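You operate a simulated robot arm through the tools that you are given. There is no shell and no other tool. Be economical: measure what you need, move in short steps, check, and stop when the job is done.

You are at the controls of a simulated two-armed robot. One attempt, no reset.

TASK
Put two of the bearings from the top of the parts mat in the purple bin. Put the seal marked "26" from the top of the funnel bench on top of the white order card there and the seal labelled "92" on the bench before the spill. Take the empty orange tub and put it on the top of the funnel bench. Open the cupboard door, fetch the mug and set it on the shelf in the sample bench cupboard, then shut the door. Do these in any order. Set down upright: seal, mug.
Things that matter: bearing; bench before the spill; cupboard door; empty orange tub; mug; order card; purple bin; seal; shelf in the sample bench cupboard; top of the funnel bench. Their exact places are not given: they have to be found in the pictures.

It is judged by the outcome, as a careful person would: the job done as asked, and still so three seconds after it is handed in. It fails if anything else is knocked over, pushed out of place, dropped, spilled or broken. A push-on lid holds only when it is set on centred and level and pressed home; a screw cap is set on level and turned clockwise until tight.

THE ROBOT
Two 7-joint arms with three-finger grippers on one trunk, on a base that drives. Base frame: it is fixed to the floor where the robot stands at the start and does not move with it; the origin is under the middle of the robot, x ahead of it, y to its left, z up; the surface under the hand at the start is at about z = 800. Units: mm, degrees, N and s.
The left shoulder is at the start at [70, 146, 1162], the right one opposite. With the tool pointing down near the work surface each hand reaches from about 280 to 680 mm from the robot's upright axis, wherever it stands, measured 20 degrees to its own side. Places, roughly: bearing [750, 0, 750]; bench before the spill (16x42 cm) [-2500, -7280, 800]; cupboard door [-2200, -2000, 400]; empty orange tub (12x8x8 cm) [-2600, -6000, 800]; mug (7x11x9 cm) [-2200, -3300, 900]; order card [-2500, -7500, 750]; purple bin (24x17x9 cm) [1000, 0, 800]; seal [-2500, -7750, 750]; shelf in the sample bench cupboard [-2500, -2000, 400]; top of the funnel bench [-2600, -7500, 800]. Payload 2.2 kg a hand.
The TCP of each hand is the grasp point between the finger pads, 28 mm short of the fingertips. In the tool frame z runs along the fingers and y along their closing line. Largest opening 102 mm; the body of the gripper starts 71 mm behind the TCP.
Orientation is told as [roll, pitch, yaw] about the base's x, y, z axes, in that order, counted from this pose: with the fingers straight down and closing along the base's y, the tool's x points along the base's -x, its y along +y and its z along -z.

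THE INTERFACE
- The arms move only by the tool apply_moves. It takes "left_series", "right_series" or both (then of equal length, played together; a hand with none holds still); each is a list of rows, each a list of 3 entries, a list of its own where there are three numbers: the shift along the tool's x, y, z in units of 25 mm (1.0 is 25 mm), then the turn, a rotation vector about the tool's x, y, z in units of 6 degrees (1.0 is 6 degrees), then the gripper command, from -1 (shut) to 1 (fully open), values between in proportion. In form: [[[dx, dy, dz], [wx, wy, wz], jaw], ...]. A call has 1 to 10 rows; each row shifts and turns the commanded pose from where the row before left it, along the tool's axes as they then stand. A call with a number of a shift or a turn outside -1 to 1 is refused whole. A row lasts 0.2 s, in which the tool goes at most 50 mm and 8.6 degrees; a call with a longer step from one row to the next is refused whole, and so is a gripper value outside its range. A pose out of reach is approached as far as the arm can. The call stops where the force on the tool passes 40 N (or 10 N more than at its start, if that is more) or the arm is blocked; 0.2 s more then pass. The fingers move at their own pace and stop on an object; they squeeze with about 26 N. The grip force told is the motor's: it shows also when the fingers shut on nothing. Time passes only in rows, and 0.2 s behind the last, so rows that do not move let the fingers close. It gives the time, the measured TCP pose, the force on the tool (base axes), the opening and the grip force at its end, in the units of the frame above (readings bear some noise), with the torque about the TCP (base axes, N m) and any sound that the robot's microphone picked up.
- Cameras (640 x 400 px; columns grow to the right, rows downward): "scene" is now at [133.6, 13.5, 1381.3]; the picture's right is [0.17, -0.99, 0.00], its down [-0.64, -0.11, -0.76] and it looks along [0.75, 0.13, -0.65] (base axes); focal length 285 px, centre (320, 200). "left" rides on the left gripper at [72, 38, -86] in its tool frame; the picture's right is [-0.46, 0.89, 0.00], its down [-0.60, -0.32, -0.73] and it looks along [-0.65, -0.34, 0.68] (tool axes); focal length 256 px, centre (320, 200). "right" rides on the right gripper at [69, 44, -86] in its tool frame; the picture's right is [-0.53, 0.85, 0.00], its down [-0.58, -0.36, -0.73] and it looks along [-0.62, -0.39, 0.68] (tool axes); focal length 256 px, centre (320, 200).
- camera(camera): a new picture of that camera. The clock stands still meanwhile.
- lift_body(by): slides the trunk up (or, below 0, down) by that many mm; the arms and the scene camera ride with it, the base frame stays. It gives what a move gives, with no picture.
- drive_base(legs): drives the robot by 1 to 6 legs, each [ahead, left, turn to the left] in mm, mm and degrees, along the robot's own axes; the way and the turn of a leg run together, so that a leg with both is an arc; at most 1500 mm and 180 degrees a leg. The arms and the cameras ride along, it lands a little off, and it stops where it bumps. It gives what a move gives.
- head_to(pan, tilt): turns the head with the scene camera to pan (to the left, within 86 degrees either way) and tilt (down, from -29 to 69), counted from straight ahead of the robot. It gives what a move gives.
- pixel_to_xyz(camera, pixels): for up to 12 pixels [column, row] of the newest picture of that camera ("zoom" is the newest enlarged one), the place [x, y, z] in the base frame of the surface seen there, good to about 2 mm. The clock stands still meanwhile.
- enlarge(camera, box): a new picture of the part [left, top, right, bottom] of that camera's present view, enlarged. The clock stands still meanwhile.
- sign_off(): hands the job in; it is judged then, once.

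Go step by step. Measure first, check grasps and placings, and put right what went wrong. The budget is 138 turns and 164 pictures, counting those below and the enlarged ones. Unless the task says otherwise, let go and move clear before handing in, and close with one line.

The tools are called after "Emit:" as name(argument=value, ...) on one line, values as JSON. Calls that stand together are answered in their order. apply_moves: Moves the arms, as the interface text tells. Its arguments: {"type":"object","properties":{"left_series":{"type":"array","items":{"type":"array"}},"right_series":{"type":"array","items":{"type":"array"}}},"required":[]} The other tools are called the same way: lift_body (by) slides the trunk up or down; drive_base (legs) drives the base; head_to (pan, tilt) turns the head that bears the scene camera; camera (camera) takes a picture; pixel_to_xyz (camera, pixels) gives the place of the surface under pixels of a picture; enlarge (camera, box) takes an enlarged picture of a part of a camera's view; sign_off () hands the job in.

At the start:

```text
t: 0.0
left_position: [481.1, 309.7, 1139.8]
left_orientation: [0.0, -0.1, 0.0]
left_ft_force: [0.0, 0.9, 0.1]
left_wrist_torque: [0.02, 0.02, 0.02]
left_grip_width: 102.1
left_grasp_force: 0.0
right_position: [493.0, -127.1, 1138.8]
right_orientation: [0.0, 0.0, -0.1]
right_ft_force: [0.8, -0.7, 0.1]
right_wrist_torque: [0.01, -0.02, 0.0]
right_grip_width: 102.2
right_grasp_force: 0.1
trunk travel left (down, up): [-700.0, 240.0]
robot x, y, heading: [-1.5, 1.0, -0.1]
head pan, tilt: [9.8, 40.4]
```

scene: 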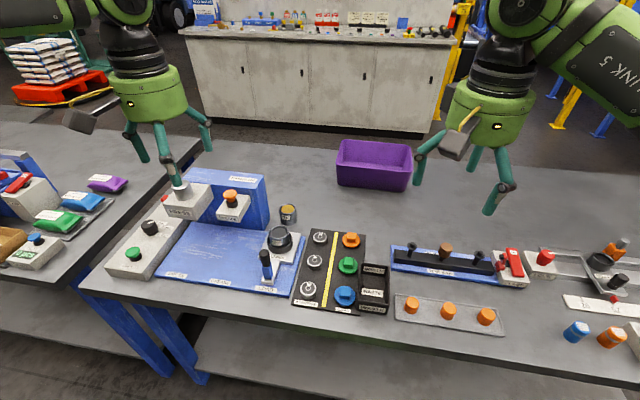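
right: 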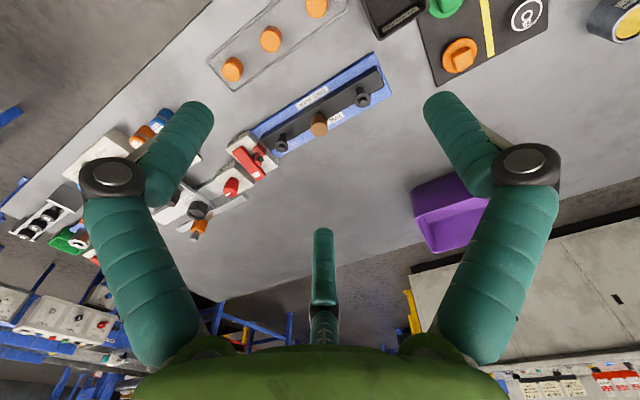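
left: 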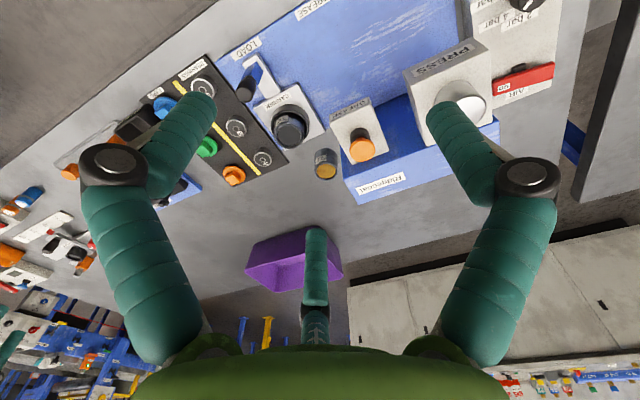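

The parts mat seems to be the dark mat near pixels (330,265), with three metal bearings left of the yellow line, and the purple bin at (375,165). I'll zoom in and measure.

Emit:
enlarge(camera="scene", box=[250, 130, 430, 320])

Emit:
pixel_to_xyz(camera="scene", pixels=[[320, 237], [314, 261], [308, 289], [351, 240], [347, 265], [344, 294], [340, 142], [410, 148], [340, 180], [405, 188], [373, 180], [330, 225]])

```text
2.11 times, centred on (340, 225) of scene
```

zoom: 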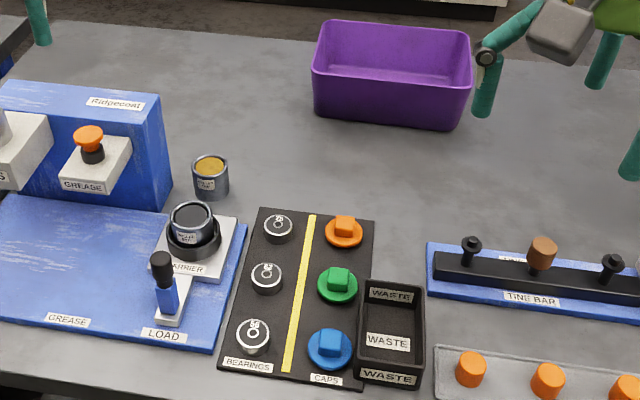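

```text
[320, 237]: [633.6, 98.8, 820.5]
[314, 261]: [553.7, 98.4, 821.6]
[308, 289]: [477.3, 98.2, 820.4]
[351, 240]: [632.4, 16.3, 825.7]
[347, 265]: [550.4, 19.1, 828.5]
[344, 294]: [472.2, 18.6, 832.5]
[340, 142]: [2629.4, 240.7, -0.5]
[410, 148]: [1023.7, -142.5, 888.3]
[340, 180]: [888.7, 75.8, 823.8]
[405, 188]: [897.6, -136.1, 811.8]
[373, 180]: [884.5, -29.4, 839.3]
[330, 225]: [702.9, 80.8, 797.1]
```

Bearings top out at z≈821 at (634,99), (554,98), (477,98); the bin is around (955,-30), beyond reach from here. I'll look straight down to see the table's edge and room for the base.

Emit:
head_to(pan=0, tilt=68)

Emit:
camera(camera="scene")

Emit:
pixel_to_xyz(camera="zoom", pixels=[[320, 25], [465, 35], [395, 105], [318, 110], [460, 125], [390, 60], [278, 216], [265, 270], [252, 322], [278, 240], [292, 228]])

```text
t: 0.9
left_position: [481.3, 310.0, 1138.3]
left_orientation: [0.0, 0.0, 0.0]
left_ft_force: [0.6, -0.2, 0.7]
left_wrist_torque: [-0.01, 0.0, 0.02]
left_grip_width: 102.1
left_grasp_force: 0.1
right_position: [493.7, -126.6, 1139.4]
right_orientation: [0.0, 0.0, 0.0]
right_ft_force: [0.9, 0.4, 0.2]
right_wrist_torque: [-0.02, -0.01, 0.01]
right_grip_width: 102.1
right_grasp_force: 0.0
trunk travel left (down, up): [-700.0, 240.0]
robot x, y, heading: [4.1, -1.2, 0.1]
head pan, tilt: [0.0, 68.0]
```

```text
159 pictures are left
```

scene: 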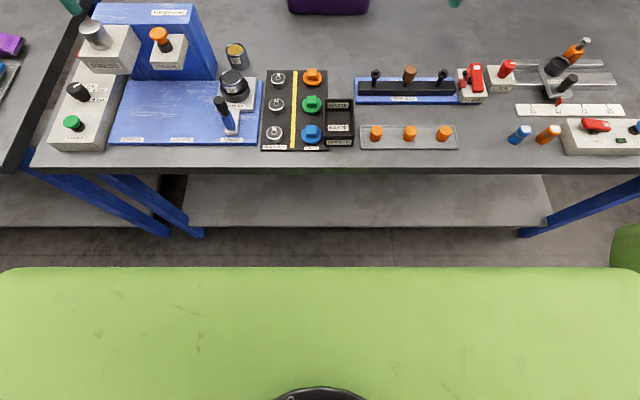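

```text
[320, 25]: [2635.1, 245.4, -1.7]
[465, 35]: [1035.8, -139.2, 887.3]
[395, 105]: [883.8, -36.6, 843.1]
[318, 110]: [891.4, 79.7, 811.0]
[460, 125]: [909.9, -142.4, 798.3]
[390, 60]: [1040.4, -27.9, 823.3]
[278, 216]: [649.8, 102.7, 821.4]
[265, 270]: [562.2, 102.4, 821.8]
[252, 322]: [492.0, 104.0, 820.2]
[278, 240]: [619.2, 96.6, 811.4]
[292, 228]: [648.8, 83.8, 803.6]
```

The table edge is at row ~170; the green body's front edge at row 268. I'll measure both.

Emit:
pixel_to_xyz(camera="scene", pixels=[[300, 165], [300, 172], [300, 275], [300, 265], [350, 222], [250, 245], [20, 275], [610, 275], [279, 78], [275, 104], [273, 132], [340, 190]])

```text
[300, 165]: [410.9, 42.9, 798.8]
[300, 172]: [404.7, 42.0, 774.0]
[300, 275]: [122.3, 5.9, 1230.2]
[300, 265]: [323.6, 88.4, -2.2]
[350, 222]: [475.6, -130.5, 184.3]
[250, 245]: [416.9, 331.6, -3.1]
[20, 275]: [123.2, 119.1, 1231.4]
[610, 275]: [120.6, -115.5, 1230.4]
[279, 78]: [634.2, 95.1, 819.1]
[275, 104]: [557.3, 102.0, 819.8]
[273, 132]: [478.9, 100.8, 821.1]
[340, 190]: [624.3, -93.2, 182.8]
```

Table edge x≈411, lower shelf edge x≈475. I'll look sideways-down to try to see the base's footprint.

Emit:
head_to(pan=75, tilt=60)

Emit:
camera(camera="scene")

```text
t: 2.4
left_position: [481.8, 309.2, 1139.6]
left_orientation: [0.0, 0.0, 0.0]
left_ft_force: [-0.2, 0.6, 0.3]
left_wrist_torque: [0.01, 0.02, -0.01]
left_grip_width: 102.1
left_grasp_force: 0.0
right_position: [494.1, -127.7, 1139.7]
right_orientation: [0.0, 0.1, 0.0]
right_ft_force: [-0.4, -0.3, -0.1]
right_wrist_torque: [0.02, 0.01, -0.03]
right_grip_width: 102.0
right_grasp_force: 0.1
trunk travel left (down, up): [-700.0, 240.0]
robot x, y, heading: [-0.9, 0.0, 0.3]
head pan, tilt: [75.0, 60.0]
```

```text
158 pictures are left
```

scene: 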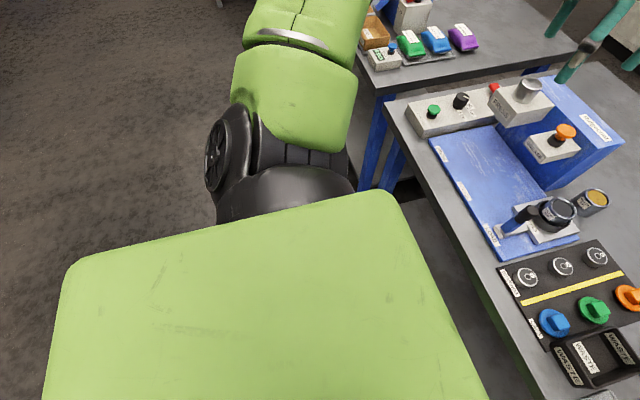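

The base can't be seen, fine. I'll start by grasping the far bearing (634,98) with the left hand: move over it at height, jaws partly open.

Emit:
apply_moves(left_series=[[[-0.6, -0.85, 0.9], [0, 0, 0], 0.18], [[-0.6, -0.85, 0.9], [0, 0, 0], 0.18], [[-0.6, -0.85, 0.9], [0, 0, 0], 0.18], [[-0.6, -0.85, 0.9], [0, 0, 0], 0.18], [[-0.6, -0.85, 0.9], [0, 0, 0], 0.18], [[-0.6, -0.85, 0.9], [0, 0, 0], 0.18], [[-0.6, -0.85, 0.9], [0, 0, 0], 0.18], [[-0.6, -0.85, 0.9], [0, 0, 0], 0.18], [[-0.6, -0.85, 0.9], [0, 0, 0], 0.18], [[-0.6, -0.85, 0.9], [0, 0, 0], 0.18]])

Emit:
head_to(pan=9.8, tilt=45)

Emit:
camera(camera="left")

Emit:
camera(camera="scene")

```text
t: 4.6
left_position: [517.5, 183.6, 949.4]
left_orientation: [0.1, -0.1, 0.2]
left_ft_force: [0.4, 0.1, 0.1]
left_wrist_torque: [0.0, 0.03, -0.02]
left_grip_width: 60.3
left_grasp_force: 0.0
left hand out of reach, approached as far as the arm can: row 5, 6, 7, 8, 9, 10
right_position: [494.2, -126.1, 1139.7]
right_orientation: [0.0, 0.0, 0.0]
right_ft_force: [-0.3, 0.4, -0.2]
right_wrist_torque: [0.02, 0.01, -0.03]
right_grip_width: 102.1
right_grasp_force: 0.1
trunk travel left (down, up): [-700.0, 240.0]
robot x, y, heading: [-2.4, 2.4, -0.2]
head pan, tilt: [75.0, 60.0]
```

```text
t: 6.0
left_position: [518.5, 184.4, 948.8]
left_orientation: [-0.1, -0.1, 0.0]
left_ft_force: [0.9, -0.4, 0.7]
left_wrist_torque: [-0.03, 0.04, -0.04]
left_grip_width: 60.0
left_grasp_force: 0.1
right_position: [492.7, -127.0, 1138.5]
right_orientation: [0.0, 0.0, 0.0]
right_ft_force: [-0.1, 0.3, 0.2]
right_wrist_torque: [0.05, 0.0, 0.02]
right_grip_width: 102.0
right_grasp_force: 0.1
trunk travel left (down, up): [-700.0, 240.0]
robot x, y, heading: [1.0, -1.4, -0.1]
head pan, tilt: [9.8, 45.0]
```

```text
157 pictures are left
```

left: 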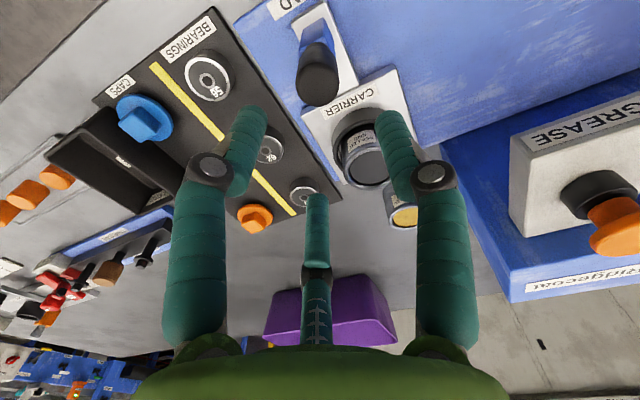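

```text
156 pictures are left
```

scene: 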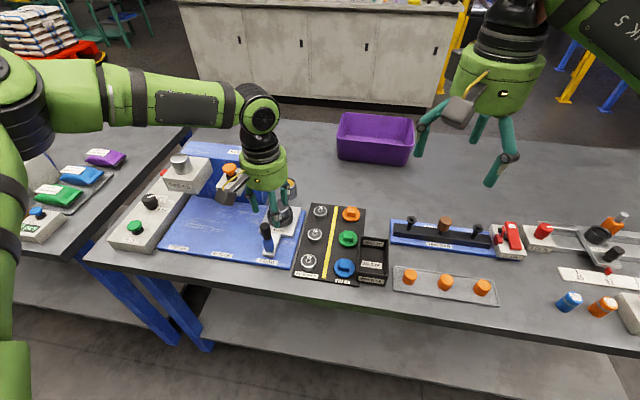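

The left arm stopped short at (518,184,949), "out of reach" though it is nominally within it. I'll test by nudging toward the target and see how it responds.

Emit:
apply_moves(left_series=[[[0, -0.8, 0], [0, 0, 0], 0.18], [[0, -0.8, 0], [0, 0, 0], 0.18], [[0, 0, 0], [0, 0, 0], 0.18]])

```text
t: 6.8
left_position: [502.5, 163.0, 957.4]
left_orientation: [-0.1, -0.1, 0.0]
left_ft_force: [1.1, 0.1, 0.3]
left_wrist_torque: [-0.01, 0.01, -0.01]
left_grip_width: 60.1
left_grasp_force: 0.1
left hand out of reach, approached as far as the arm can: row 1, 2
right_position: [494.8, -127.1, 1139.4]
right_orientation: [-0.1, 0.1, 0.0]
right_ft_force: [0.1, -0.8, 0.8]
right_wrist_torque: [0.0, -0.02, 0.01]
right_grip_width: 102.0
right_grasp_force: 0.1
trunk travel left (down, up): [-700.0, 240.0]
robot x, y, heading: [3.5, -0.6, -0.1]
head pan, tilt: [9.8, 45.0]
```

The reach shrinks when the hand crosses inward, so the bearing should lie ~20° to the left of the robot. I'll drive right 110 and cautiously ahead 60.

Emit:
drive_base(legs=[[0, -110, 0], [60, 0, 0]])

```text
t: 8.5
left_position: [559.9, 53.8, 960.0]
left_orientation: [-0.2, -0.3, 0.0]
left_ft_force: [-0.7, -0.1, -0.5]
left_wrist_torque: [-0.02, -0.03, 0.01]
left_grip_width: 60.1
left_grasp_force: 0.0
right_position: [550.7, -235.4, 1141.4]
right_orientation: [-0.1, -0.2, 0.0]
right_ft_force: [-0.1, 0.7, 0.2]
right_wrist_torque: [-0.01, -0.04, 0.01]
right_grip_width: 102.2
right_grasp_force: 0.0
trunk travel left (down, up): [-700.0, 240.0]
robot x, y, heading: [58.5, -107.8, 0.1]
head pan, tilt: [9.8, 45.0]
```

Drove fine with no bump. Now left hand to above the far bearing: (634,98,~870).

Emit:
apply_moves(left_series=[[[0, 0.44, 0.4], [0, 0, 0], 0.18], [[-0.74, 0.44, 0.8], [0, 0, 0], 0.18], [[-0.74, 0.44, 0.8], [0, 0, 0], 0.18], [[-0.74, 0.44, 0.8], [0, 0, 0], 0.18], [[-0.74, 0, 0.8], [0, 0, 0], 0.18], [[0, 0, 0], [0, 0, 0], 0.18]])

Emit:
camera(camera="left")

Emit:
camera(camera="scene")

```text
t: 9.9
left_position: [590.5, 130.4, 897.9]
left_orientation: [-0.1, -0.4, 0.0]
left_ft_force: [-0.3, -0.8, 4.1]
left_wrist_torque: [0.16, 0.05, 0.07]
left_grip_width: 60.6
left_grasp_force: 0.3
left hand out of reach, approached as far as the arm can: row 2, 3, 4, 5
right_position: [553.3, -236.2, 1138.8]
right_orientation: [0.0, -0.2, 0.0]
right_ft_force: [-0.6, 0.4, 0.7]
right_wrist_torque: [0.02, 0.02, -0.02]
right_grip_width: 102.1
right_grasp_force: 0.0
trunk travel left (down, up): [-700.0, 240.0]
robot x, y, heading: [59.8, -110.4, 0.1]
head pan, tilt: [9.8, 45.0]
```

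```text
155 pictures are left
```

left: 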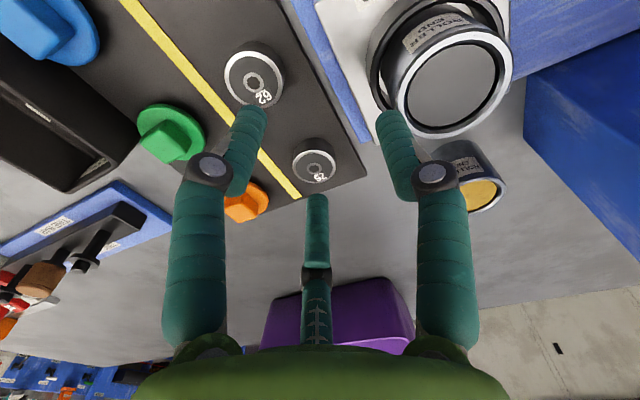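

```text
154 pictures are left
```

scene: 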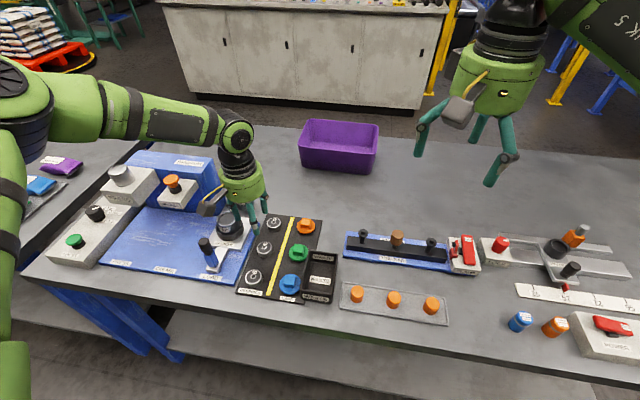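

The hand stops at a boundary that widens lower down, so the wrist is the limit; raising the trunk should help (and clears the right finger from the carrier at (440,80) in the left picture). I'll lift 180 mm.

Emit:
lift_body(by=180)

Emit:
apply_moves(left_series=[[[-0.5, -0.5, 0.5], [0, 0, 0], 0.18], [[-0.5, -0.5, 0.5], [0, 0, 0], 0.18], [[-0.5, -0.3, 0.5], [0, 0, 0], 0.18], [[-0.3, 0, 0.5], [0, 0, 0], 0.18], [[0, 0, 0], [0, 0, 0], 0.18]])

Emit:
camera(camera="left")

Emit:
camera(camera="scene")

```text
t: 11.9
left_position: [590.8, 131.7, 1076.8]
left_orientation: [-0.1, -0.2, 0.0]
left_ft_force: [0.3, 0.1, -0.5]
left_wrist_torque: [0.04, 0.01, -0.02]
left_grip_width: 60.1
left_grasp_force: 0.1
right_position: [554.1, -236.6, 1319.3]
right_orientation: [0.0, 0.0, 0.0]
right_ft_force: [-0.3, 0.0, -0.2]
right_wrist_torque: [-0.02, -0.03, 0.0]
right_grip_width: 102.2
right_grasp_force: 0.1
trunk travel left (down, up): [-880.0, 60.0]
robot x, y, heading: [59.0, -110.2, -0.2]
head pan, tilt: [9.8, 45.0]
```

```text
t: 13.1
left_position: [590.9, 134.7, 1071.4]
left_orientation: [-0.2, -0.3, -0.1]
left_ft_force: [-0.1, -0.5, -0.9]
left_wrist_torque: [-0.03, -0.01, 0.0]
left_grip_width: 60.1
left_grasp_force: 0.0
left hand out of reach, approached as far as the arm can: row 1, 2, 3, 4
right_position: [552.9, -235.7, 1319.4]
right_orientation: [-0.1, 0.0, 0.0]
right_ft_force: [0.4, -0.6, 0.1]
right_wrist_torque: [0.01, 0.01, -0.02]
right_grip_width: 101.7
right_grasp_force: 0.0
trunk travel left (down, up): [-880.0, 60.0]
robot x, y, heading: [60.2, -109.1, 0.3]
head pan, tilt: [9.8, 45.0]
```

```text
153 pictures are left
```

left: 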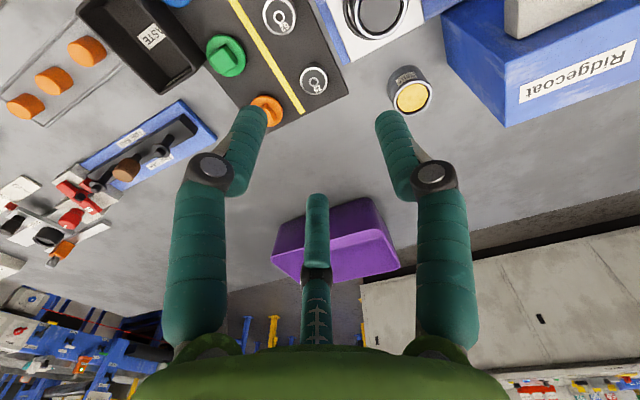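

```text
152 pictures are left
```

scene: 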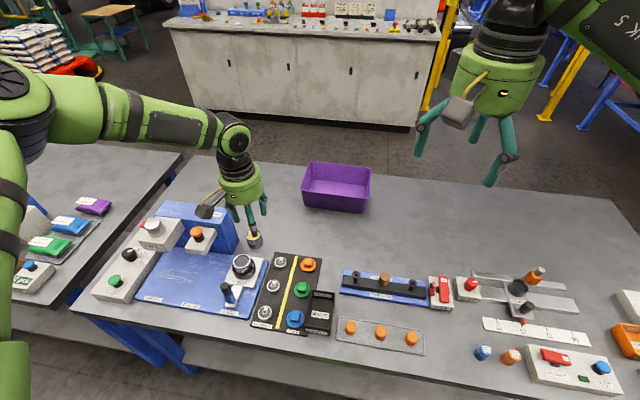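

Still stuck on the boundary at height. Reach grows lower, so I'll go pure down (position is now clear at (591,135), near the carrier—so only partly), shifting y back toward 98 as I can.

Emit:
apply_moves(left_series=[[[0.4, 0, 1], [0, 0, 0], 0.18], [[0, -0.3, 1], [0, 0, 0], 0.18], [[0, -0.3, 1], [0, 0, 0], 0.18], [[0, -0.3, 1], [0, 0, 0], 0.18], [[0, -0.3, 1], [0, 0, 0], 0.18], [[0, 0, 0], [0, 0, 0], 0.18]])

```text
t: 14.5
left_position: [527.5, 142.2, 1002.7]
left_orientation: [-0.2, -0.3, 0.0]
left_ft_force: [-0.6, 0.2, 0.6]
left_wrist_torque: [-0.04, 0.0, 0.04]
left_grip_width: 60.2
left_grasp_force: 0.0
left hand out of reach, approached as far as the arm can: row 1, 2, 3, 4, 5
right_position: [553.6, -236.3, 1319.4]
right_orientation: [-0.1, 0.0, 0.0]
right_ft_force: [-0.6, -0.1, 0.2]
right_wrist_torque: [0.02, 0.0, 0.0]
right_grip_width: 102.1
right_grasp_force: 0.0
trunk travel left (down, up): [-880.0, 60.0]
robot x, y, heading: [60.0, -109.3, -0.2]
head pan, tilt: [9.8, 45.0]
```

Lowering made it retreat as well, so it's a wrist-turn limit rather than distance. I'll turn the tool's yaw by −36° and then push forward to test.

Emit:
apply_moves(left_series=[[[0, 0, 0], [0, 0, 1], 0.18], [[0, 0, 0], [0, 0, 1], 0.18], [[0, 0, 0], [0, 0, 1], 0.18], [[0, 0, 0], [0, 0, 1], 0.18], [[0, 0, 0], [0, 0, 1], 0.18], [[0, 0, 0], [0, 0, 1], 0.18], [[-0.8, -0.6, 0], [0, 0, 0], 0.18], [[-0.8, -0.6, 0], [0, 0, 0], 0.18], [[-0.8, -0.6, 0], [0, 0, 0], 0.18], [[0, 0, 0], [0, 0, 0], 0.18]])

Emit:
camera(camera="scene")

```text
t: 16.7
left_position: [523.7, 93.7, 1034.9]
left_orientation: [0.1, -0.4, -36.0]
left_ft_force: [1.1, -0.4, 0.3]
left_wrist_torque: [-0.03, -0.01, -0.02]
left_grip_width: 60.3
left_grasp_force: 0.0
left hand out of reach, approached as far as the arm can: row 7, 8, 9
right_position: [553.4, -236.2, 1318.3]
right_orientation: [0.0, 0.0, 0.0]
right_ft_force: [-0.1, 0.3, -0.2]
right_wrist_torque: [0.0, -0.03, 0.0]
right_grip_width: 102.0
right_grasp_force: 0.1
trunk travel left (down, up): [-880.0, 60.0]
robot x, y, heading: [64.5, -113.2, -0.4]
head pan, tilt: [9.8, 45.0]
```

```text
151 pictures are left
```

scene: 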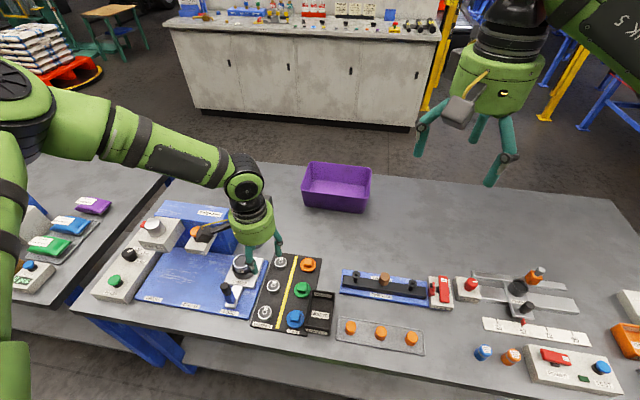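

Still limited, though the elbow seems bent. I'll measure the arm's geometry (elbow, wrist) from the scene picture.

Emit:
pixel_to_xyz(camera="scene", pixels=[[10, 250], [10, 300], [8, 180], [25, 95], [90, 125], [170, 155], [240, 175], [246, 190], [255, 220], [253, 208]])

```text
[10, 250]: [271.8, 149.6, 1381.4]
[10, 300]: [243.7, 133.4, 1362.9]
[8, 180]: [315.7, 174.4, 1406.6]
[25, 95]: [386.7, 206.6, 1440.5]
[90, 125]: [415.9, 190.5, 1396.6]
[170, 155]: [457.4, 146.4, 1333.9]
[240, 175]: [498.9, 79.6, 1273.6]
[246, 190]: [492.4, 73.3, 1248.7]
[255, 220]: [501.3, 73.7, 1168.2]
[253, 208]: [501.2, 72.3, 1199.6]
```

The arm is bent, not stretched (elbow ≈(370,190,1400), wrist ≈(505,85,1245)), so the arm got trapped at a joint limit along my path. I'll back up towards the starting posture: yaw 0, up and out.

Emit:
apply_moves(left_series=[[[0, 0, -1], [0, 0, -1], 0.18], [[0, 0, -1], [0, 0, -1], 0.18], [[0, 0, -1], [0, 0, -1], 0.18], [[0, 0, -1], [0, 0, -1], 0.18], [[0, 0, -1], [0, 0, -1], 0.18], [[0, 0, -1], [0, 0, -1], 0.18], [[0, 1, -1], [0, 0, 0], 0.18], [[0, 1, -1], [0, 0, 0], 0.18], [[0, 1, -1], [0, 0, 0], 0.18], [[0, 1, -1], [0, 0, 0], 0.18]])

Emit:
camera(camera="scene")

```text
t: 18.9
left_position: [523.4, 195.3, 1286.7]
left_orientation: [-0.2, -0.2, -0.1]
left_ft_force: [-0.1, 0.2, 0.3]
left_wrist_torque: [-0.02, 0.01, 0.01]
left_grip_width: 60.3
left_grasp_force: 0.1
right_position: [553.3, -236.0, 1318.7]
right_orientation: [-0.1, -0.2, 0.0]
right_ft_force: [0.1, 0.4, 1.0]
right_wrist_torque: [0.0, -0.04, 0.02]
right_grip_width: 102.0
right_grasp_force: 0.0
trunk travel left (down, up): [-880.0, 60.0]
robot x, y, heading: [61.6, -109.3, -0.3]
head pan, tilt: [9.8, 45.0]
```

```text
150 pictures are left
```

scene: 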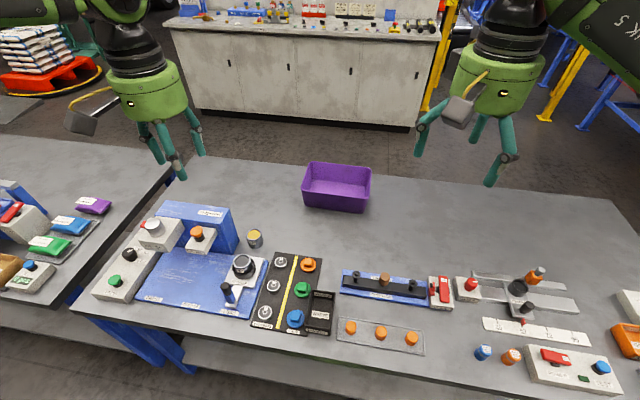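

The arm recovered with elbow up. Now test descending purely vertically at this spot (it's above open table behind the blue press? (523,195) is over the blue plate), to z≈1040.

Emit:
apply_moves(left_series=[[[0, 0, 1], [0, 0, 0], 0.18], [[0, 0, 1], [0, 0, 0], 0.18], [[0, 0, 1], [0, 0, 0], 0.18], [[0, 0, 1], [0, 0, 0], 0.18], [[0, 0, 1], [0, 0, 0], 0.18], [[0, 0, 1], [0, 0, 0], 0.18], [[0, 0, 1], [0, 0, 0], 0.18], [[0, 0, 1], [0, 0, 0], 0.18], [[0, 0, 1], [0, 0, 0], 0.18], [[0, 0, 1], [0, 0, 0], 0.18]])

Emit:
camera(camera="scene")

```text
t: 21.1
left_position: [525.3, 193.4, 1033.8]
left_orientation: [-0.1, -0.1, 0.0]
left_ft_force: [0.4, 0.3, 0.5]
left_wrist_torque: [0.02, 0.03, -0.02]
left_grip_width: 60.2
left_grasp_force: 0.0
right_position: [555.1, -235.4, 1318.4]
right_orientation: [0.1, 0.0, 0.0]
right_ft_force: [-0.2, -0.6, -0.5]
right_wrist_torque: [-0.03, 0.01, -0.01]
right_grip_width: 101.7
right_grasp_force: 0.0
trunk travel left (down, up): [-880.0, 60.0]
robot x, y, heading: [62.6, -108.2, -0.1]
head pan, tilt: [9.8, 45.0]
```

```text
149 pictures are left
```

scene: 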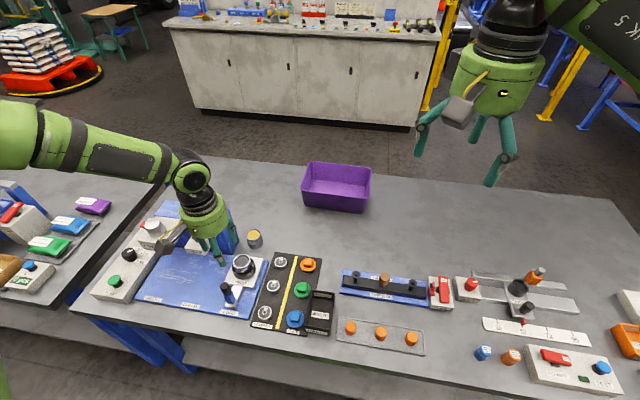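

Vertical descent at the outward position works. I'll keep the hand that far out (≈300 mm left of the axis), drive right 95 mm, and extend forward by arm.

Emit:
drive_base(legs=[[0, -95, 0]])

Emit:
apply_moves(left_series=[[[0, 0, 1], [0, 0, 0], 0.18], [[0, 0, 1], [0, 0, 0], 0.18], [[0, 0, 1], [0, 0, 0], 0.18], [[-0.8, 0, 0.5], [0, 0, 0], 0.18], [[-0.8, 0, 0.5], [0, 0, 0], 0.18], [[-0.8, 0, 0.2], [0, 0, 0], 0.18], [[-0.8, 0, 0], [0, 0, 0], 0.18], [[-0.8, 0, 0], [0, 0, 0], 0.18], [[0, 0, 0], [0, 0, 0], 0.18]])

Emit:
camera(camera="scene")

```text
t: 22.2
left_position: [525.5, 105.6, 1033.8]
left_orientation: [-0.4, -0.2, 0.0]
left_ft_force: [-0.3, 1.1, -1.1]
left_wrist_torque: [-0.05, -0.03, 0.0]
left_grip_width: 60.1
left_grasp_force: 0.0
right_position: [554.1, -322.6, 1320.3]
right_orientation: [-0.3, 0.0, -0.1]
right_ft_force: [0.4, 0.6, 0.0]
right_wrist_torque: [-0.1, -0.09, -0.01]
right_grip_width: 102.2
right_grasp_force: 0.2
trunk travel left (down, up): [-880.0, 60.0]
robot x, y, heading: [60.5, -201.8, -0.2]
head pan, tilt: [9.8, 45.0]
```

```text
t: 24.2
left_position: [568.2, 121.0, 1008.0]
left_orientation: [-0.2, -0.2, 0.1]
left_ft_force: [0.2, -0.6, 0.0]
left_wrist_torque: [0.06, -0.04, -0.01]
left_grip_width: 60.2
left_grasp_force: 0.0
left hand out of reach, approached as far as the arm can: row 3, 4, 5, 6, 7, 8
right_position: [552.0, -330.2, 1318.6]
right_orientation: [0.0, -0.1, -0.1]
right_ft_force: [-0.2, 0.6, 0.5]
right_wrist_torque: [0.0, -0.01, -0.04]
right_grip_width: 102.0
right_grasp_force: 0.0
trunk travel left (down, up): [-880.0, 60.0]
robot x, y, heading: [59.6, -199.3, -0.2]
head pan, tilt: [9.8, 45.0]
```

```text
148 pictures are left
```

scene: 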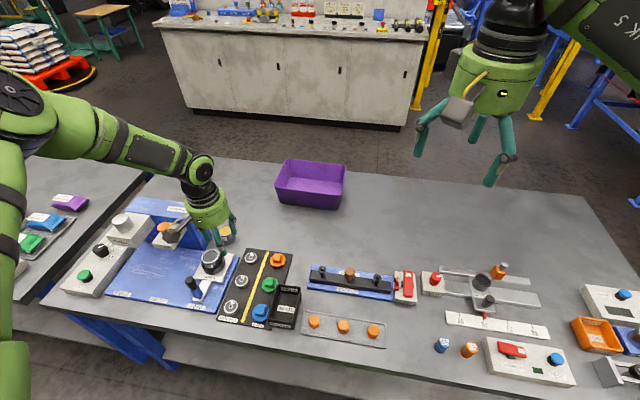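

Reach ends near 510 mm ahead, enough for the two nearer bearings (x 478 and 554) but not the bin from this side. I'll measure the table's far edge and right end for driving around.

Emit:
pixel_to_xyz(camera="scene", pixels=[[400, 175], [200, 160], [580, 196], [630, 260], [277, 195], [310, 208], [345, 170], [285, 162], [340, 205], [400, 125], [200, 100], [610, 185]])

Emit:
head_to(pan=-45, tilt=25)

Emit:
camera(camera="scene")

```text
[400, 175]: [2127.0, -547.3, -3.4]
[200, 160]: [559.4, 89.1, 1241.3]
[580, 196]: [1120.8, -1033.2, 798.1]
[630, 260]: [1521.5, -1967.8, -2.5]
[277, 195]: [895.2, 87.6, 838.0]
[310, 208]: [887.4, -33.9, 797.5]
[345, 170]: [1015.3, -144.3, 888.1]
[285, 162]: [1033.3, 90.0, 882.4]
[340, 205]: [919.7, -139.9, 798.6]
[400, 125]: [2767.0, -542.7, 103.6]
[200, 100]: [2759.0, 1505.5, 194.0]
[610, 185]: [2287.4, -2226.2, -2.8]
```

```text
t: 25.5
left_position: [567.8, 120.8, 1007.8]
left_orientation: [-0.2, -0.2, 0.0]
left_ft_force: [0.0, 0.7, -0.1]
left_wrist_torque: [0.0, 0.0, 0.01]
left_grip_width: 60.2
left_grasp_force: 0.0
right_position: [553.4, -328.2, 1319.7]
right_orientation: [0.1, 0.0, 0.0]
right_ft_force: [-0.3, 0.2, 0.1]
right_wrist_torque: [0.0, 0.0, 0.03]
right_grip_width: 102.2
right_grasp_force: 0.0
trunk travel left (down, up): [-880.0, 60.0]
robot x, y, heading: [59.4, -202.4, -0.2]
head pan, tilt: [-45.0, 25.0]
```

```text
147 pictures are left
```

scene: 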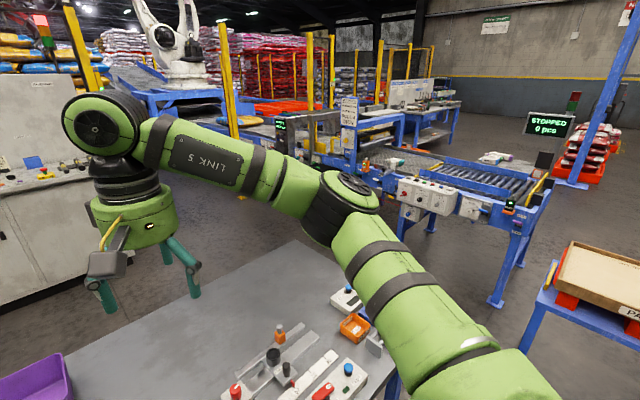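

Far side is open (table spans x 411–1130, ends at y≈−1050), so I'll drive round with a bearing in each hand. First left hand to above the near bearing (478,99).

Emit:
apply_moves(left_series=[[[0.9, -0.2, 0], [0, 0, 0], 0.18], [[0.9, -0.2, 0.8], [0, 0, 0], 0.18], [[0.9, -0.2, 0.9], [0, 0, 0], 0.18], [[0.9, -0.3, 0.9], [0, 0, 0], 0.18], [[0, 0, 0.9], [0, 0, 0], 0.18], [[0, 0, 0.9], [0, 0, 0], 0.18], [[0, 0, 0.8], [0, 0, 0], 0.18], [[0, 0, 0], [0, 0, 0], 0.18]])

Emit:
head_to(pan=20, tilt=55)

Emit:
camera(camera="left")

Emit:
camera(camera="scene")

```text
t: 27.3
left_position: [462.2, 108.7, 945.5]
left_orientation: [-0.3, -0.1, 0.0]
left_ft_force: [-0.2, -0.3, -0.3]
left_wrist_torque: [-0.02, -0.02, -0.02]
left_grip_width: 59.8
left_grasp_force: 0.1
left hand out of reach, approached as far as the arm can: row 4, 5, 6, 7
right_position: [553.1, -329.8, 1319.7]
right_orientation: [0.0, -0.1, 0.0]
right_ft_force: [-0.8, 0.3, 0.5]
right_wrist_torque: [0.0, 0.0, -0.01]
right_grip_width: 102.0
right_grasp_force: 0.1
trunk travel left (down, up): [-880.0, 60.0]
robot x, y, heading: [62.9, -200.8, -0.0]
head pan, tilt: [-45.0, 25.0]
```

```text
t: 28.6
left_position: [461.8, 108.8, 945.9]
left_orientation: [-0.2, -0.2, 0.0]
left_ft_force: [0.4, -0.7, -0.5]
left_wrist_torque: [-0.01, 0.03, -0.04]
left_grip_width: 60.0
left_grasp_force: 0.0
right_position: [553.2, -328.3, 1318.9]
right_orientation: [-0.1, 0.0, 0.1]
right_ft_force: [-0.3, 0.2, 0.9]
right_wrist_torque: [-0.01, -0.02, -0.02]
right_grip_width: 102.2
right_grasp_force: 0.1
trunk travel left (down, up): [-880.0, 60.0]
robot x, y, heading: [60.1, -203.8, -0.1]
head pan, tilt: [20.0, 55.0]
```

```text
146 pictures are left
```

left: 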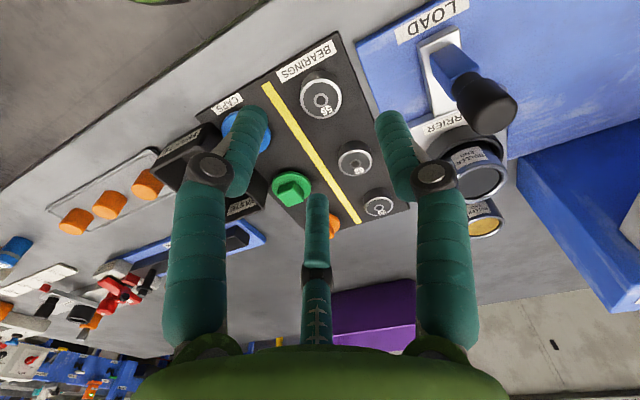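

```text
145 pictures are left
```

scene: 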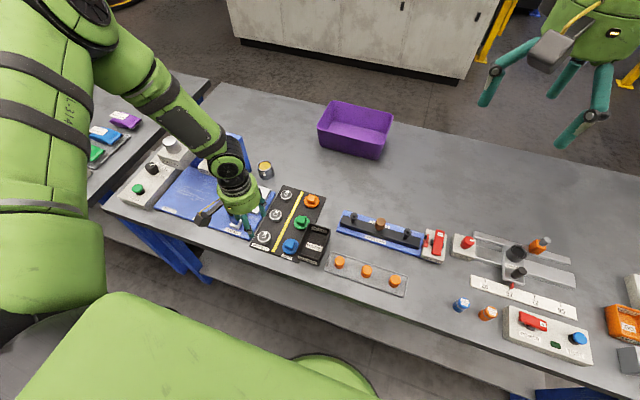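

The limit seems to be how low the hand sits below the shoulder, so the trunk should go down, not up. I'll raise the hand 200 mm while centring over (478,99), then lower the trunk 290.

Emit:
apply_moves(left_series=[[[0, 0, -1], [0, 0, 0], 0.18], [[0, 0, -1], [0, 0, 0], 0.18], [[0, 0, -1], [0, 0, 0], 0.18], [[0, 0, -1], [0, 0, 0], 0.18], [[0, 0, -1], [0, 0, 0], 0.18], [[-0.2, -0.1, -1], [0, 0, 0], 0.18], [[-0.2, -0.1, -1], [0, 0, 0], 0.18], [[-0.2, -0.2, -1], [0, 0, 0], 0.18], [[0, 0, 0], [0, 0, 0], 0.18]])

Emit:
lift_body(by=-280)

Emit:
camera(camera="left")

Emit:
camera(camera="scene")

```text
t: 30.6
left_position: [474.7, 101.0, 1147.1]
left_orientation: [-0.2, -0.2, 0.0]
left_ft_force: [0.4, 0.5, 0.8]
left_wrist_torque: [0.0, 0.02, 0.0]
left_grip_width: 60.5
left_grasp_force: 0.0
right_position: [552.8, -330.2, 1319.4]
right_orientation: [0.0, 0.0, 0.0]
right_ft_force: [0.3, -0.2, 0.3]
right_wrist_torque: [-0.03, 0.02, -0.03]
right_grip_width: 102.0
right_grasp_force: 0.1
trunk travel left (down, up): [-880.0, 60.0]
robot x, y, heading: [59.6, -202.4, 0.0]
head pan, tilt: [20.0, 55.0]
```

```text
t: 33.5
left_position: [476.3, 100.0, 865.9]
left_orientation: [0.1, -0.2, 0.0]
left_ft_force: [0.5, 0.0, 1.4]
left_wrist_torque: [0.0, -0.01, -0.01]
left_grip_width: 60.2
left_grasp_force: 0.0
right_position: [553.5, -329.5, 1039.7]
right_orientation: [0.1, -0.2, 0.0]
right_ft_force: [0.0, -0.4, -1.1]
right_wrist_torque: [0.0, -0.01, 0.03]
right_grip_width: 102.1
right_grasp_force: 0.0
trunk travel left (down, up): [-600.0, 340.0]
robot x, y, heading: [59.5, -200.5, -0.2]
head pan, tilt: [20.0, 55.0]
```

```text
144 pictures are left
```

left: 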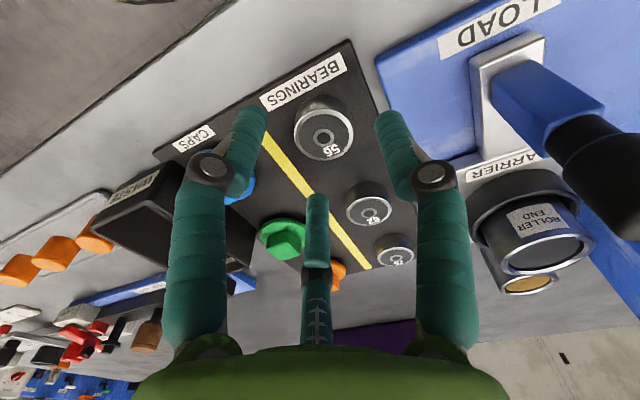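

```text
143 pictures are left
```

scene: 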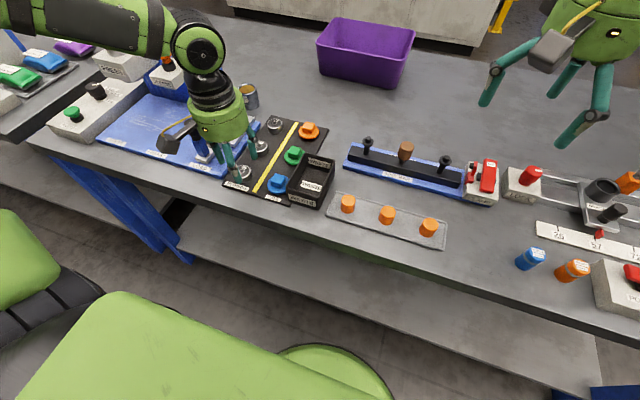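

The bearing "56" at (325,130) lies between the fingers. I'll check the position of the bearing and of the third finger-like part at (316,205).

Emit:
pixel_to_xyz(camera="left", pixels=[[325, 137], [298, 130], [352, 130], [322, 108], [316, 200], [317, 230], [255, 125], [390, 125], [300, 100]])

```text
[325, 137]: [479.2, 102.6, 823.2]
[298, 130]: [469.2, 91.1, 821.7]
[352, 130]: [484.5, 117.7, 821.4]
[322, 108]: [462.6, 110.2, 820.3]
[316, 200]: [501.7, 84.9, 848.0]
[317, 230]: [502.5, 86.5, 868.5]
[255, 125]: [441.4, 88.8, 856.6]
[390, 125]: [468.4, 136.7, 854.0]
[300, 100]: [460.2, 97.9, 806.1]
```

Bearing centre ≈(478.5,101.5), hand at (476,100). I'll descend 34 mm and close.

Emit:
apply_moves(left_series=[[[-0.1, 0.06, 0.4], [0, 0, 0], 0.18], [[0, 0, 0.4], [0, 0, 0], 0.18], [[0, 0, 0.36], [0, 0, 0], 0.18], [[0, 0, 0.2], [0, 0, 0], 0.18], [[0, 0, 0], [0, 0, 0], 0.18], [[0, 0, 0], [0, 0, 0], -1], [[0, 0, 0], [0, 0, 0], -1], [[0, 0, 0], [0, 0, 0], -1]])

Emit:
camera(camera="left")

```text
t: 34.8
left_position: [479.5, 104.8, 837.6]
left_orientation: [0.3, -1.0, -0.1]
left_ft_force: [-2.7, 5.9, 22.5]
left_wrist_torque: [0.26, 0.13, -0.04]
left_grip_width: 35.0
left_grasp_force: 25.9
right_position: [549.8, -327.7, 1040.3]
right_orientation: [-0.1, -0.3, 0.1]
right_ft_force: [0.1, 0.3, 0.2]
right_wrist_torque: [-0.05, -0.01, -0.02]
right_grip_width: 101.9
right_grasp_force: 0.2
trunk travel left (down, up): [-600.0, 340.0]
robot x, y, heading: [59.5, -200.6, 0.0]
head pan, tilt: [20.0, 55.0]
stopped in row 6 (left hand): the force on the tool passed its limit at 52 N (the readings are from after the stop); the commanded pose is now the measured one
```

```text
142 pictures are left
```

left: 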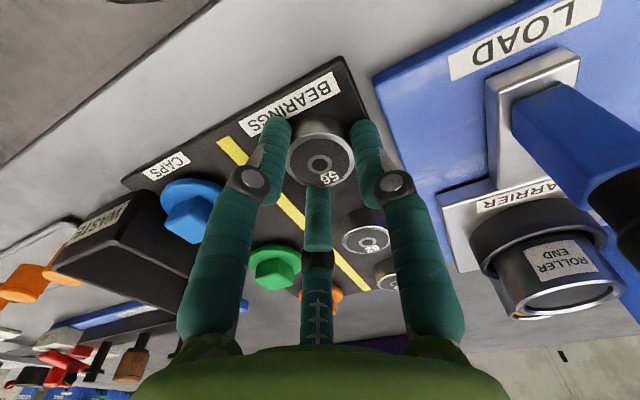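

Gripped: opening 35 mm at 25.9 N. Lift 60 mm slowly and check.

Emit:
apply_moves(left_series=[[[0, 0, -0.2], [0, 0, 0], -1], [[0, 0, -0.3], [0, 0, 0], -1], [[0, 0, -0.6], [0, 0, 0], -1], [[0, 0, -1], [0, 0, 0], -1], [[0, 0, -1], [0, 0, 0], -1], [[0, 0, -1], [0, 0, 0], -1], [[0, 0, 0], [0, 0, 0], -1]])

Emit:
camera(camera="left")

```text
t: 36.4
left_position: [479.5, 104.8, 936.0]
left_orientation: [0.5, -0.4, -0.2]
left_ft_force: [0.2, 1.1, 0.5]
left_wrist_torque: [-0.01, -0.01, 0.02]
left_grip_width: 2.2
left_grasp_force: 26.1
right_position: [554.2, -327.7, 1038.8]
right_orientation: [-0.1, 0.0, 0.0]
right_ft_force: [-0.8, -0.5, -0.2]
right_wrist_torque: [-0.02, -0.02, 0.0]
right_grip_width: 102.1
right_grasp_force: 0.1
trunk travel left (down, up): [-600.0, 340.0]
robot x, y, heading: [54.6, -199.7, -0.3]
head pan, tilt: [20.0, 55.0]
```

```text
141 pictures are left
```

left: 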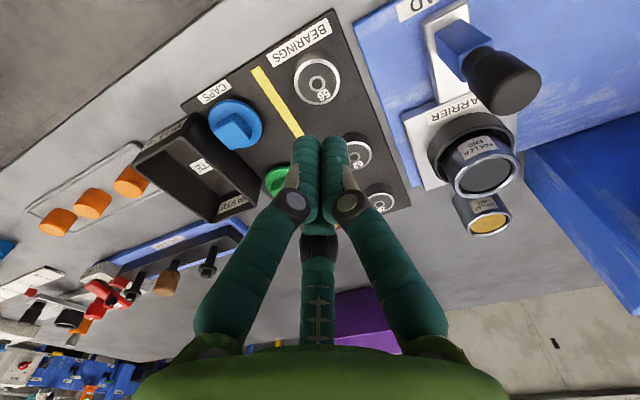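

The grip slipped off (opening 2 mm; bearing still on mat at (318,80)). I'll reopen and descend again in steps, reading the force before closing.

Emit:
pixel_to_xyz(camera="left", pixels=[[316, 80], [290, 80], [341, 75], [312, 57], [320, 105], [338, 110], [290, 110], [300, 120]])

Emit:
apply_moves(left_series=[[[0, 0, 0], [0, 0, 0], 0.0], [[0.06, -0.1, 0.8], [0, 0, 0], 0.0], [[0, 0, 0.8], [0, 0, 0], 0.0], [[0, 0, 0.8], [0, 0, 0], 0.0], [[0, 0, 0.8], [0, 0, 0], 0.0], [[0, 0, 0.56], [0, 0, 0], 0.0], [[0, 0, 0], [0, 0, 0], 0.0]])

Emit:
enlarge(camera="scene", box=[160, 80, 340, 210])

```text
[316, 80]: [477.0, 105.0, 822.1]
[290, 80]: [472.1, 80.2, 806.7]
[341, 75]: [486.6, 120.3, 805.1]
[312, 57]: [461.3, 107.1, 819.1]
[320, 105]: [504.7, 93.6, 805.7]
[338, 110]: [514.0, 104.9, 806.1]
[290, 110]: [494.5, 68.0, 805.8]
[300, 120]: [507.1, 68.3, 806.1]
```

```text
t: 38.0
left_position: [478.7, 100.7, 840.4]
left_orientation: [0.3, -0.6, 0.0]
left_ft_force: [0.7, -0.3, -0.3]
left_wrist_torque: [0.0, 0.02, 0.02]
left_grip_width: 51.1
left_grasp_force: 0.1
right_position: [553.0, -330.0, 1038.8]
right_orientation: [0.0, -0.1, 0.1]
right_ft_force: [-0.4, 0.6, -0.3]
right_wrist_torque: [-0.03, 0.0, 0.02]
right_grip_width: 101.9
right_grasp_force: 0.0
trunk travel left (down, up): [-600.0, 340.0]
robot x, y, heading: [59.1, -201.1, -0.5]
head pan, tilt: [20.0, 55.0]
```

```text
3.08 times, centred on (250, 145) of scene
```

zoom: 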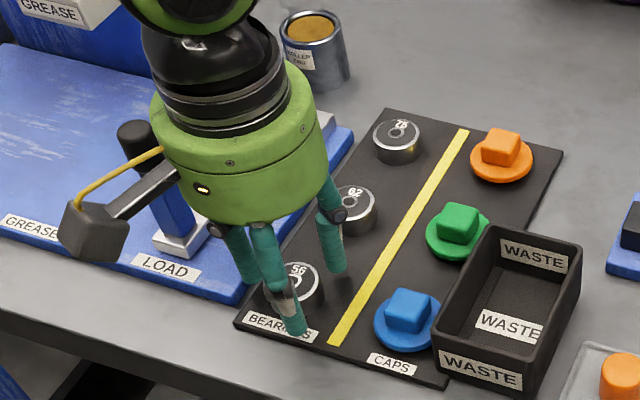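

Mat top z≈806, bearing 806–822, centre ≈(478,104). Tips are at ~812 now; lower 4.5 mm, shift +3 mm in y and close gently.

Emit:
apply_moves(left_series=[[[0.03, 0.13, 0.1], [0, 0, 0], 0.0], [[0, 0, 0.09], [0, 0, 0], 0.0], [[0, 0, 0], [0, 0, 0], 0.0]])

Emit:
apply_moves(left_series=[[[0, 0, 0], [0, 0, 0], -0.25], [[0, 0, 0], [0, 0, 0], -0.35], [[0, 0, 0], [0, 0, 0], -1], [[0, 0, 0], [0, 0, 0], -1]])

```text
t: 38.8
left_position: [477.8, 102.3, 837.4]
left_orientation: [0.5, -0.6, -0.1]
left_ft_force: [-1.0, -0.6, 9.7]
left_wrist_torque: [0.38, 0.05, -0.06]
left_grip_width: 52.4
left_grasp_force: 0.6
right_position: [552.4, -329.2, 1040.5]
right_orientation: [0.0, -0.1, 0.0]
right_ft_force: [0.2, -0.5, -0.8]
right_wrist_torque: [0.0, -0.01, 0.0]
right_grip_width: 102.1
right_grasp_force: 0.0
trunk travel left (down, up): [-600.0, 340.0]
robot x, y, heading: [59.8, -200.4, -0.2]
head pan, tilt: [20.0, 55.0]
```

```text
t: 39.8
left_position: [476.2, 101.5, 837.5]
left_orientation: [0.4, -0.6, 0.0]
left_ft_force: [0.4, 1.7, 17.4]
left_wrist_torque: [0.04, -0.02, 0.0]
left_grip_width: 34.5
left_grasp_force: 25.8
right_position: [552.0, -330.2, 1040.5]
right_orientation: [0.0, 0.0, 0.0]
right_ft_force: [1.0, 0.8, -0.7]
right_wrist_torque: [0.0, 0.03, 0.02]
right_grip_width: 101.9
right_grasp_force: 0.2
trunk travel left (down, up): [-600.0, 340.0]
robot x, y, heading: [58.5, -203.4, 0.3]
head pan, tilt: [20.0, 55.0]
```

Gripped at 34.5 mm again. Lift very slowly by 8 mm and read.

Emit:
apply_moves(left_series=[[[0, 0, -0.1], [0, 0, 0], -1], [[0, 0, -0.1], [0, 0, 0], -1], [[0, 0, -0.1], [0, 0, 0], -1], [[0, 0, 0], [0, 0, 0], -1]])

Emit:
camera(camera="left")

```text
t: 40.8
left_position: [477.6, 101.9, 845.2]
left_orientation: [0.4, -0.4, 0.0]
left_ft_force: [-0.1, -0.2, -0.9]
left_wrist_torque: [0.02, 0.02, 0.03]
left_grip_width: 34.3
left_grasp_force: 25.5
right_position: [552.5, -328.4, 1039.0]
right_orientation: [-0.1, -0.1, 0.0]
right_ft_force: [-0.3, 0.9, 1.0]
right_wrist_torque: [-0.01, 0.04, 0.0]
right_grip_width: 101.8
right_grasp_force: 0.1
trunk travel left (down, up): [-600.0, 340.0]
robot x, y, heading: [57.0, -201.6, -0.1]
head pan, tilt: [20.0, 55.0]
```

```text
139 pictures are left
```

left: 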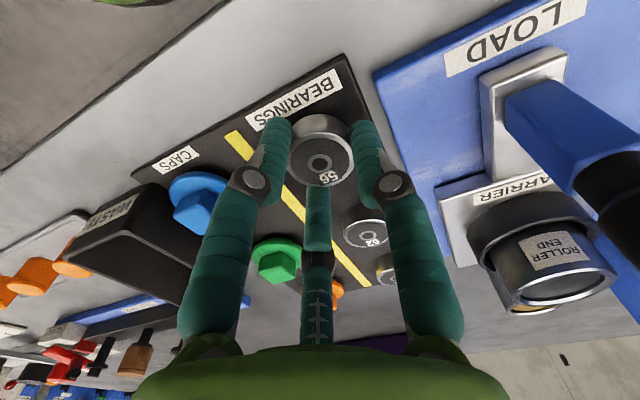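

The bearing appears to be moving with the hand and no pull is felt. Continue lifting gently.

Emit:
apply_moves(left_series=[[[0, 0, -0.2], [0, 0, 0], -1], [[0, 0, -0.3], [0, 0, 0], -1], [[0, 0, -0.4], [0, 0, 0], -1], [[0, 0, -0.4], [0, 0, 0], -1], [[0, 0, -0.4], [0, 0, 0], -1], [[0, 0, -0.4], [0, 0, 0], -1], [[0, 0, -0.4], [0, 0, 0], -1], [[0, 0, 0], [0, 0, 0], -1]])

Emit:
camera(camera="left")

```text
t: 42.5
left_position: [477.6, 102.4, 909.3]
left_orientation: [0.4, -0.5, 0.0]
left_ft_force: [0.6, 0.6, -0.5]
left_wrist_torque: [0.02, 0.0, -0.04]
left_grip_width: 34.5
left_grasp_force: 26.3
right_position: [553.9, -328.9, 1039.2]
right_orientation: [0.0, 0.1, 0.0]
right_ft_force: [0.1, -0.6, 0.3]
right_wrist_torque: [0.01, 0.02, 0.04]
right_grip_width: 101.8
right_grasp_force: 0.0
trunk travel left (down, up): [-600.0, 340.0]
robot x, y, heading: [60.3, -197.6, -0.2]
head pan, tilt: [20.0, 55.0]
```

```text
138 pictures are left
```

left: 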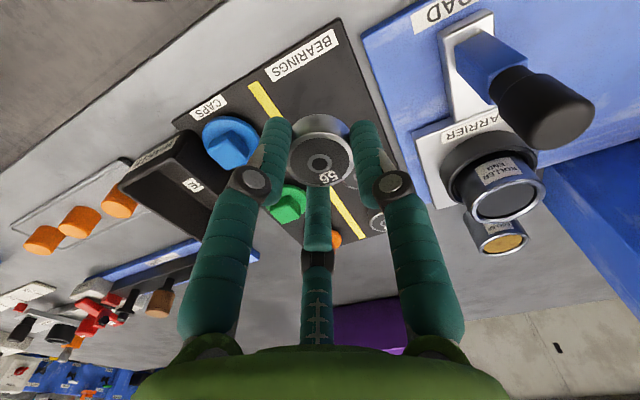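

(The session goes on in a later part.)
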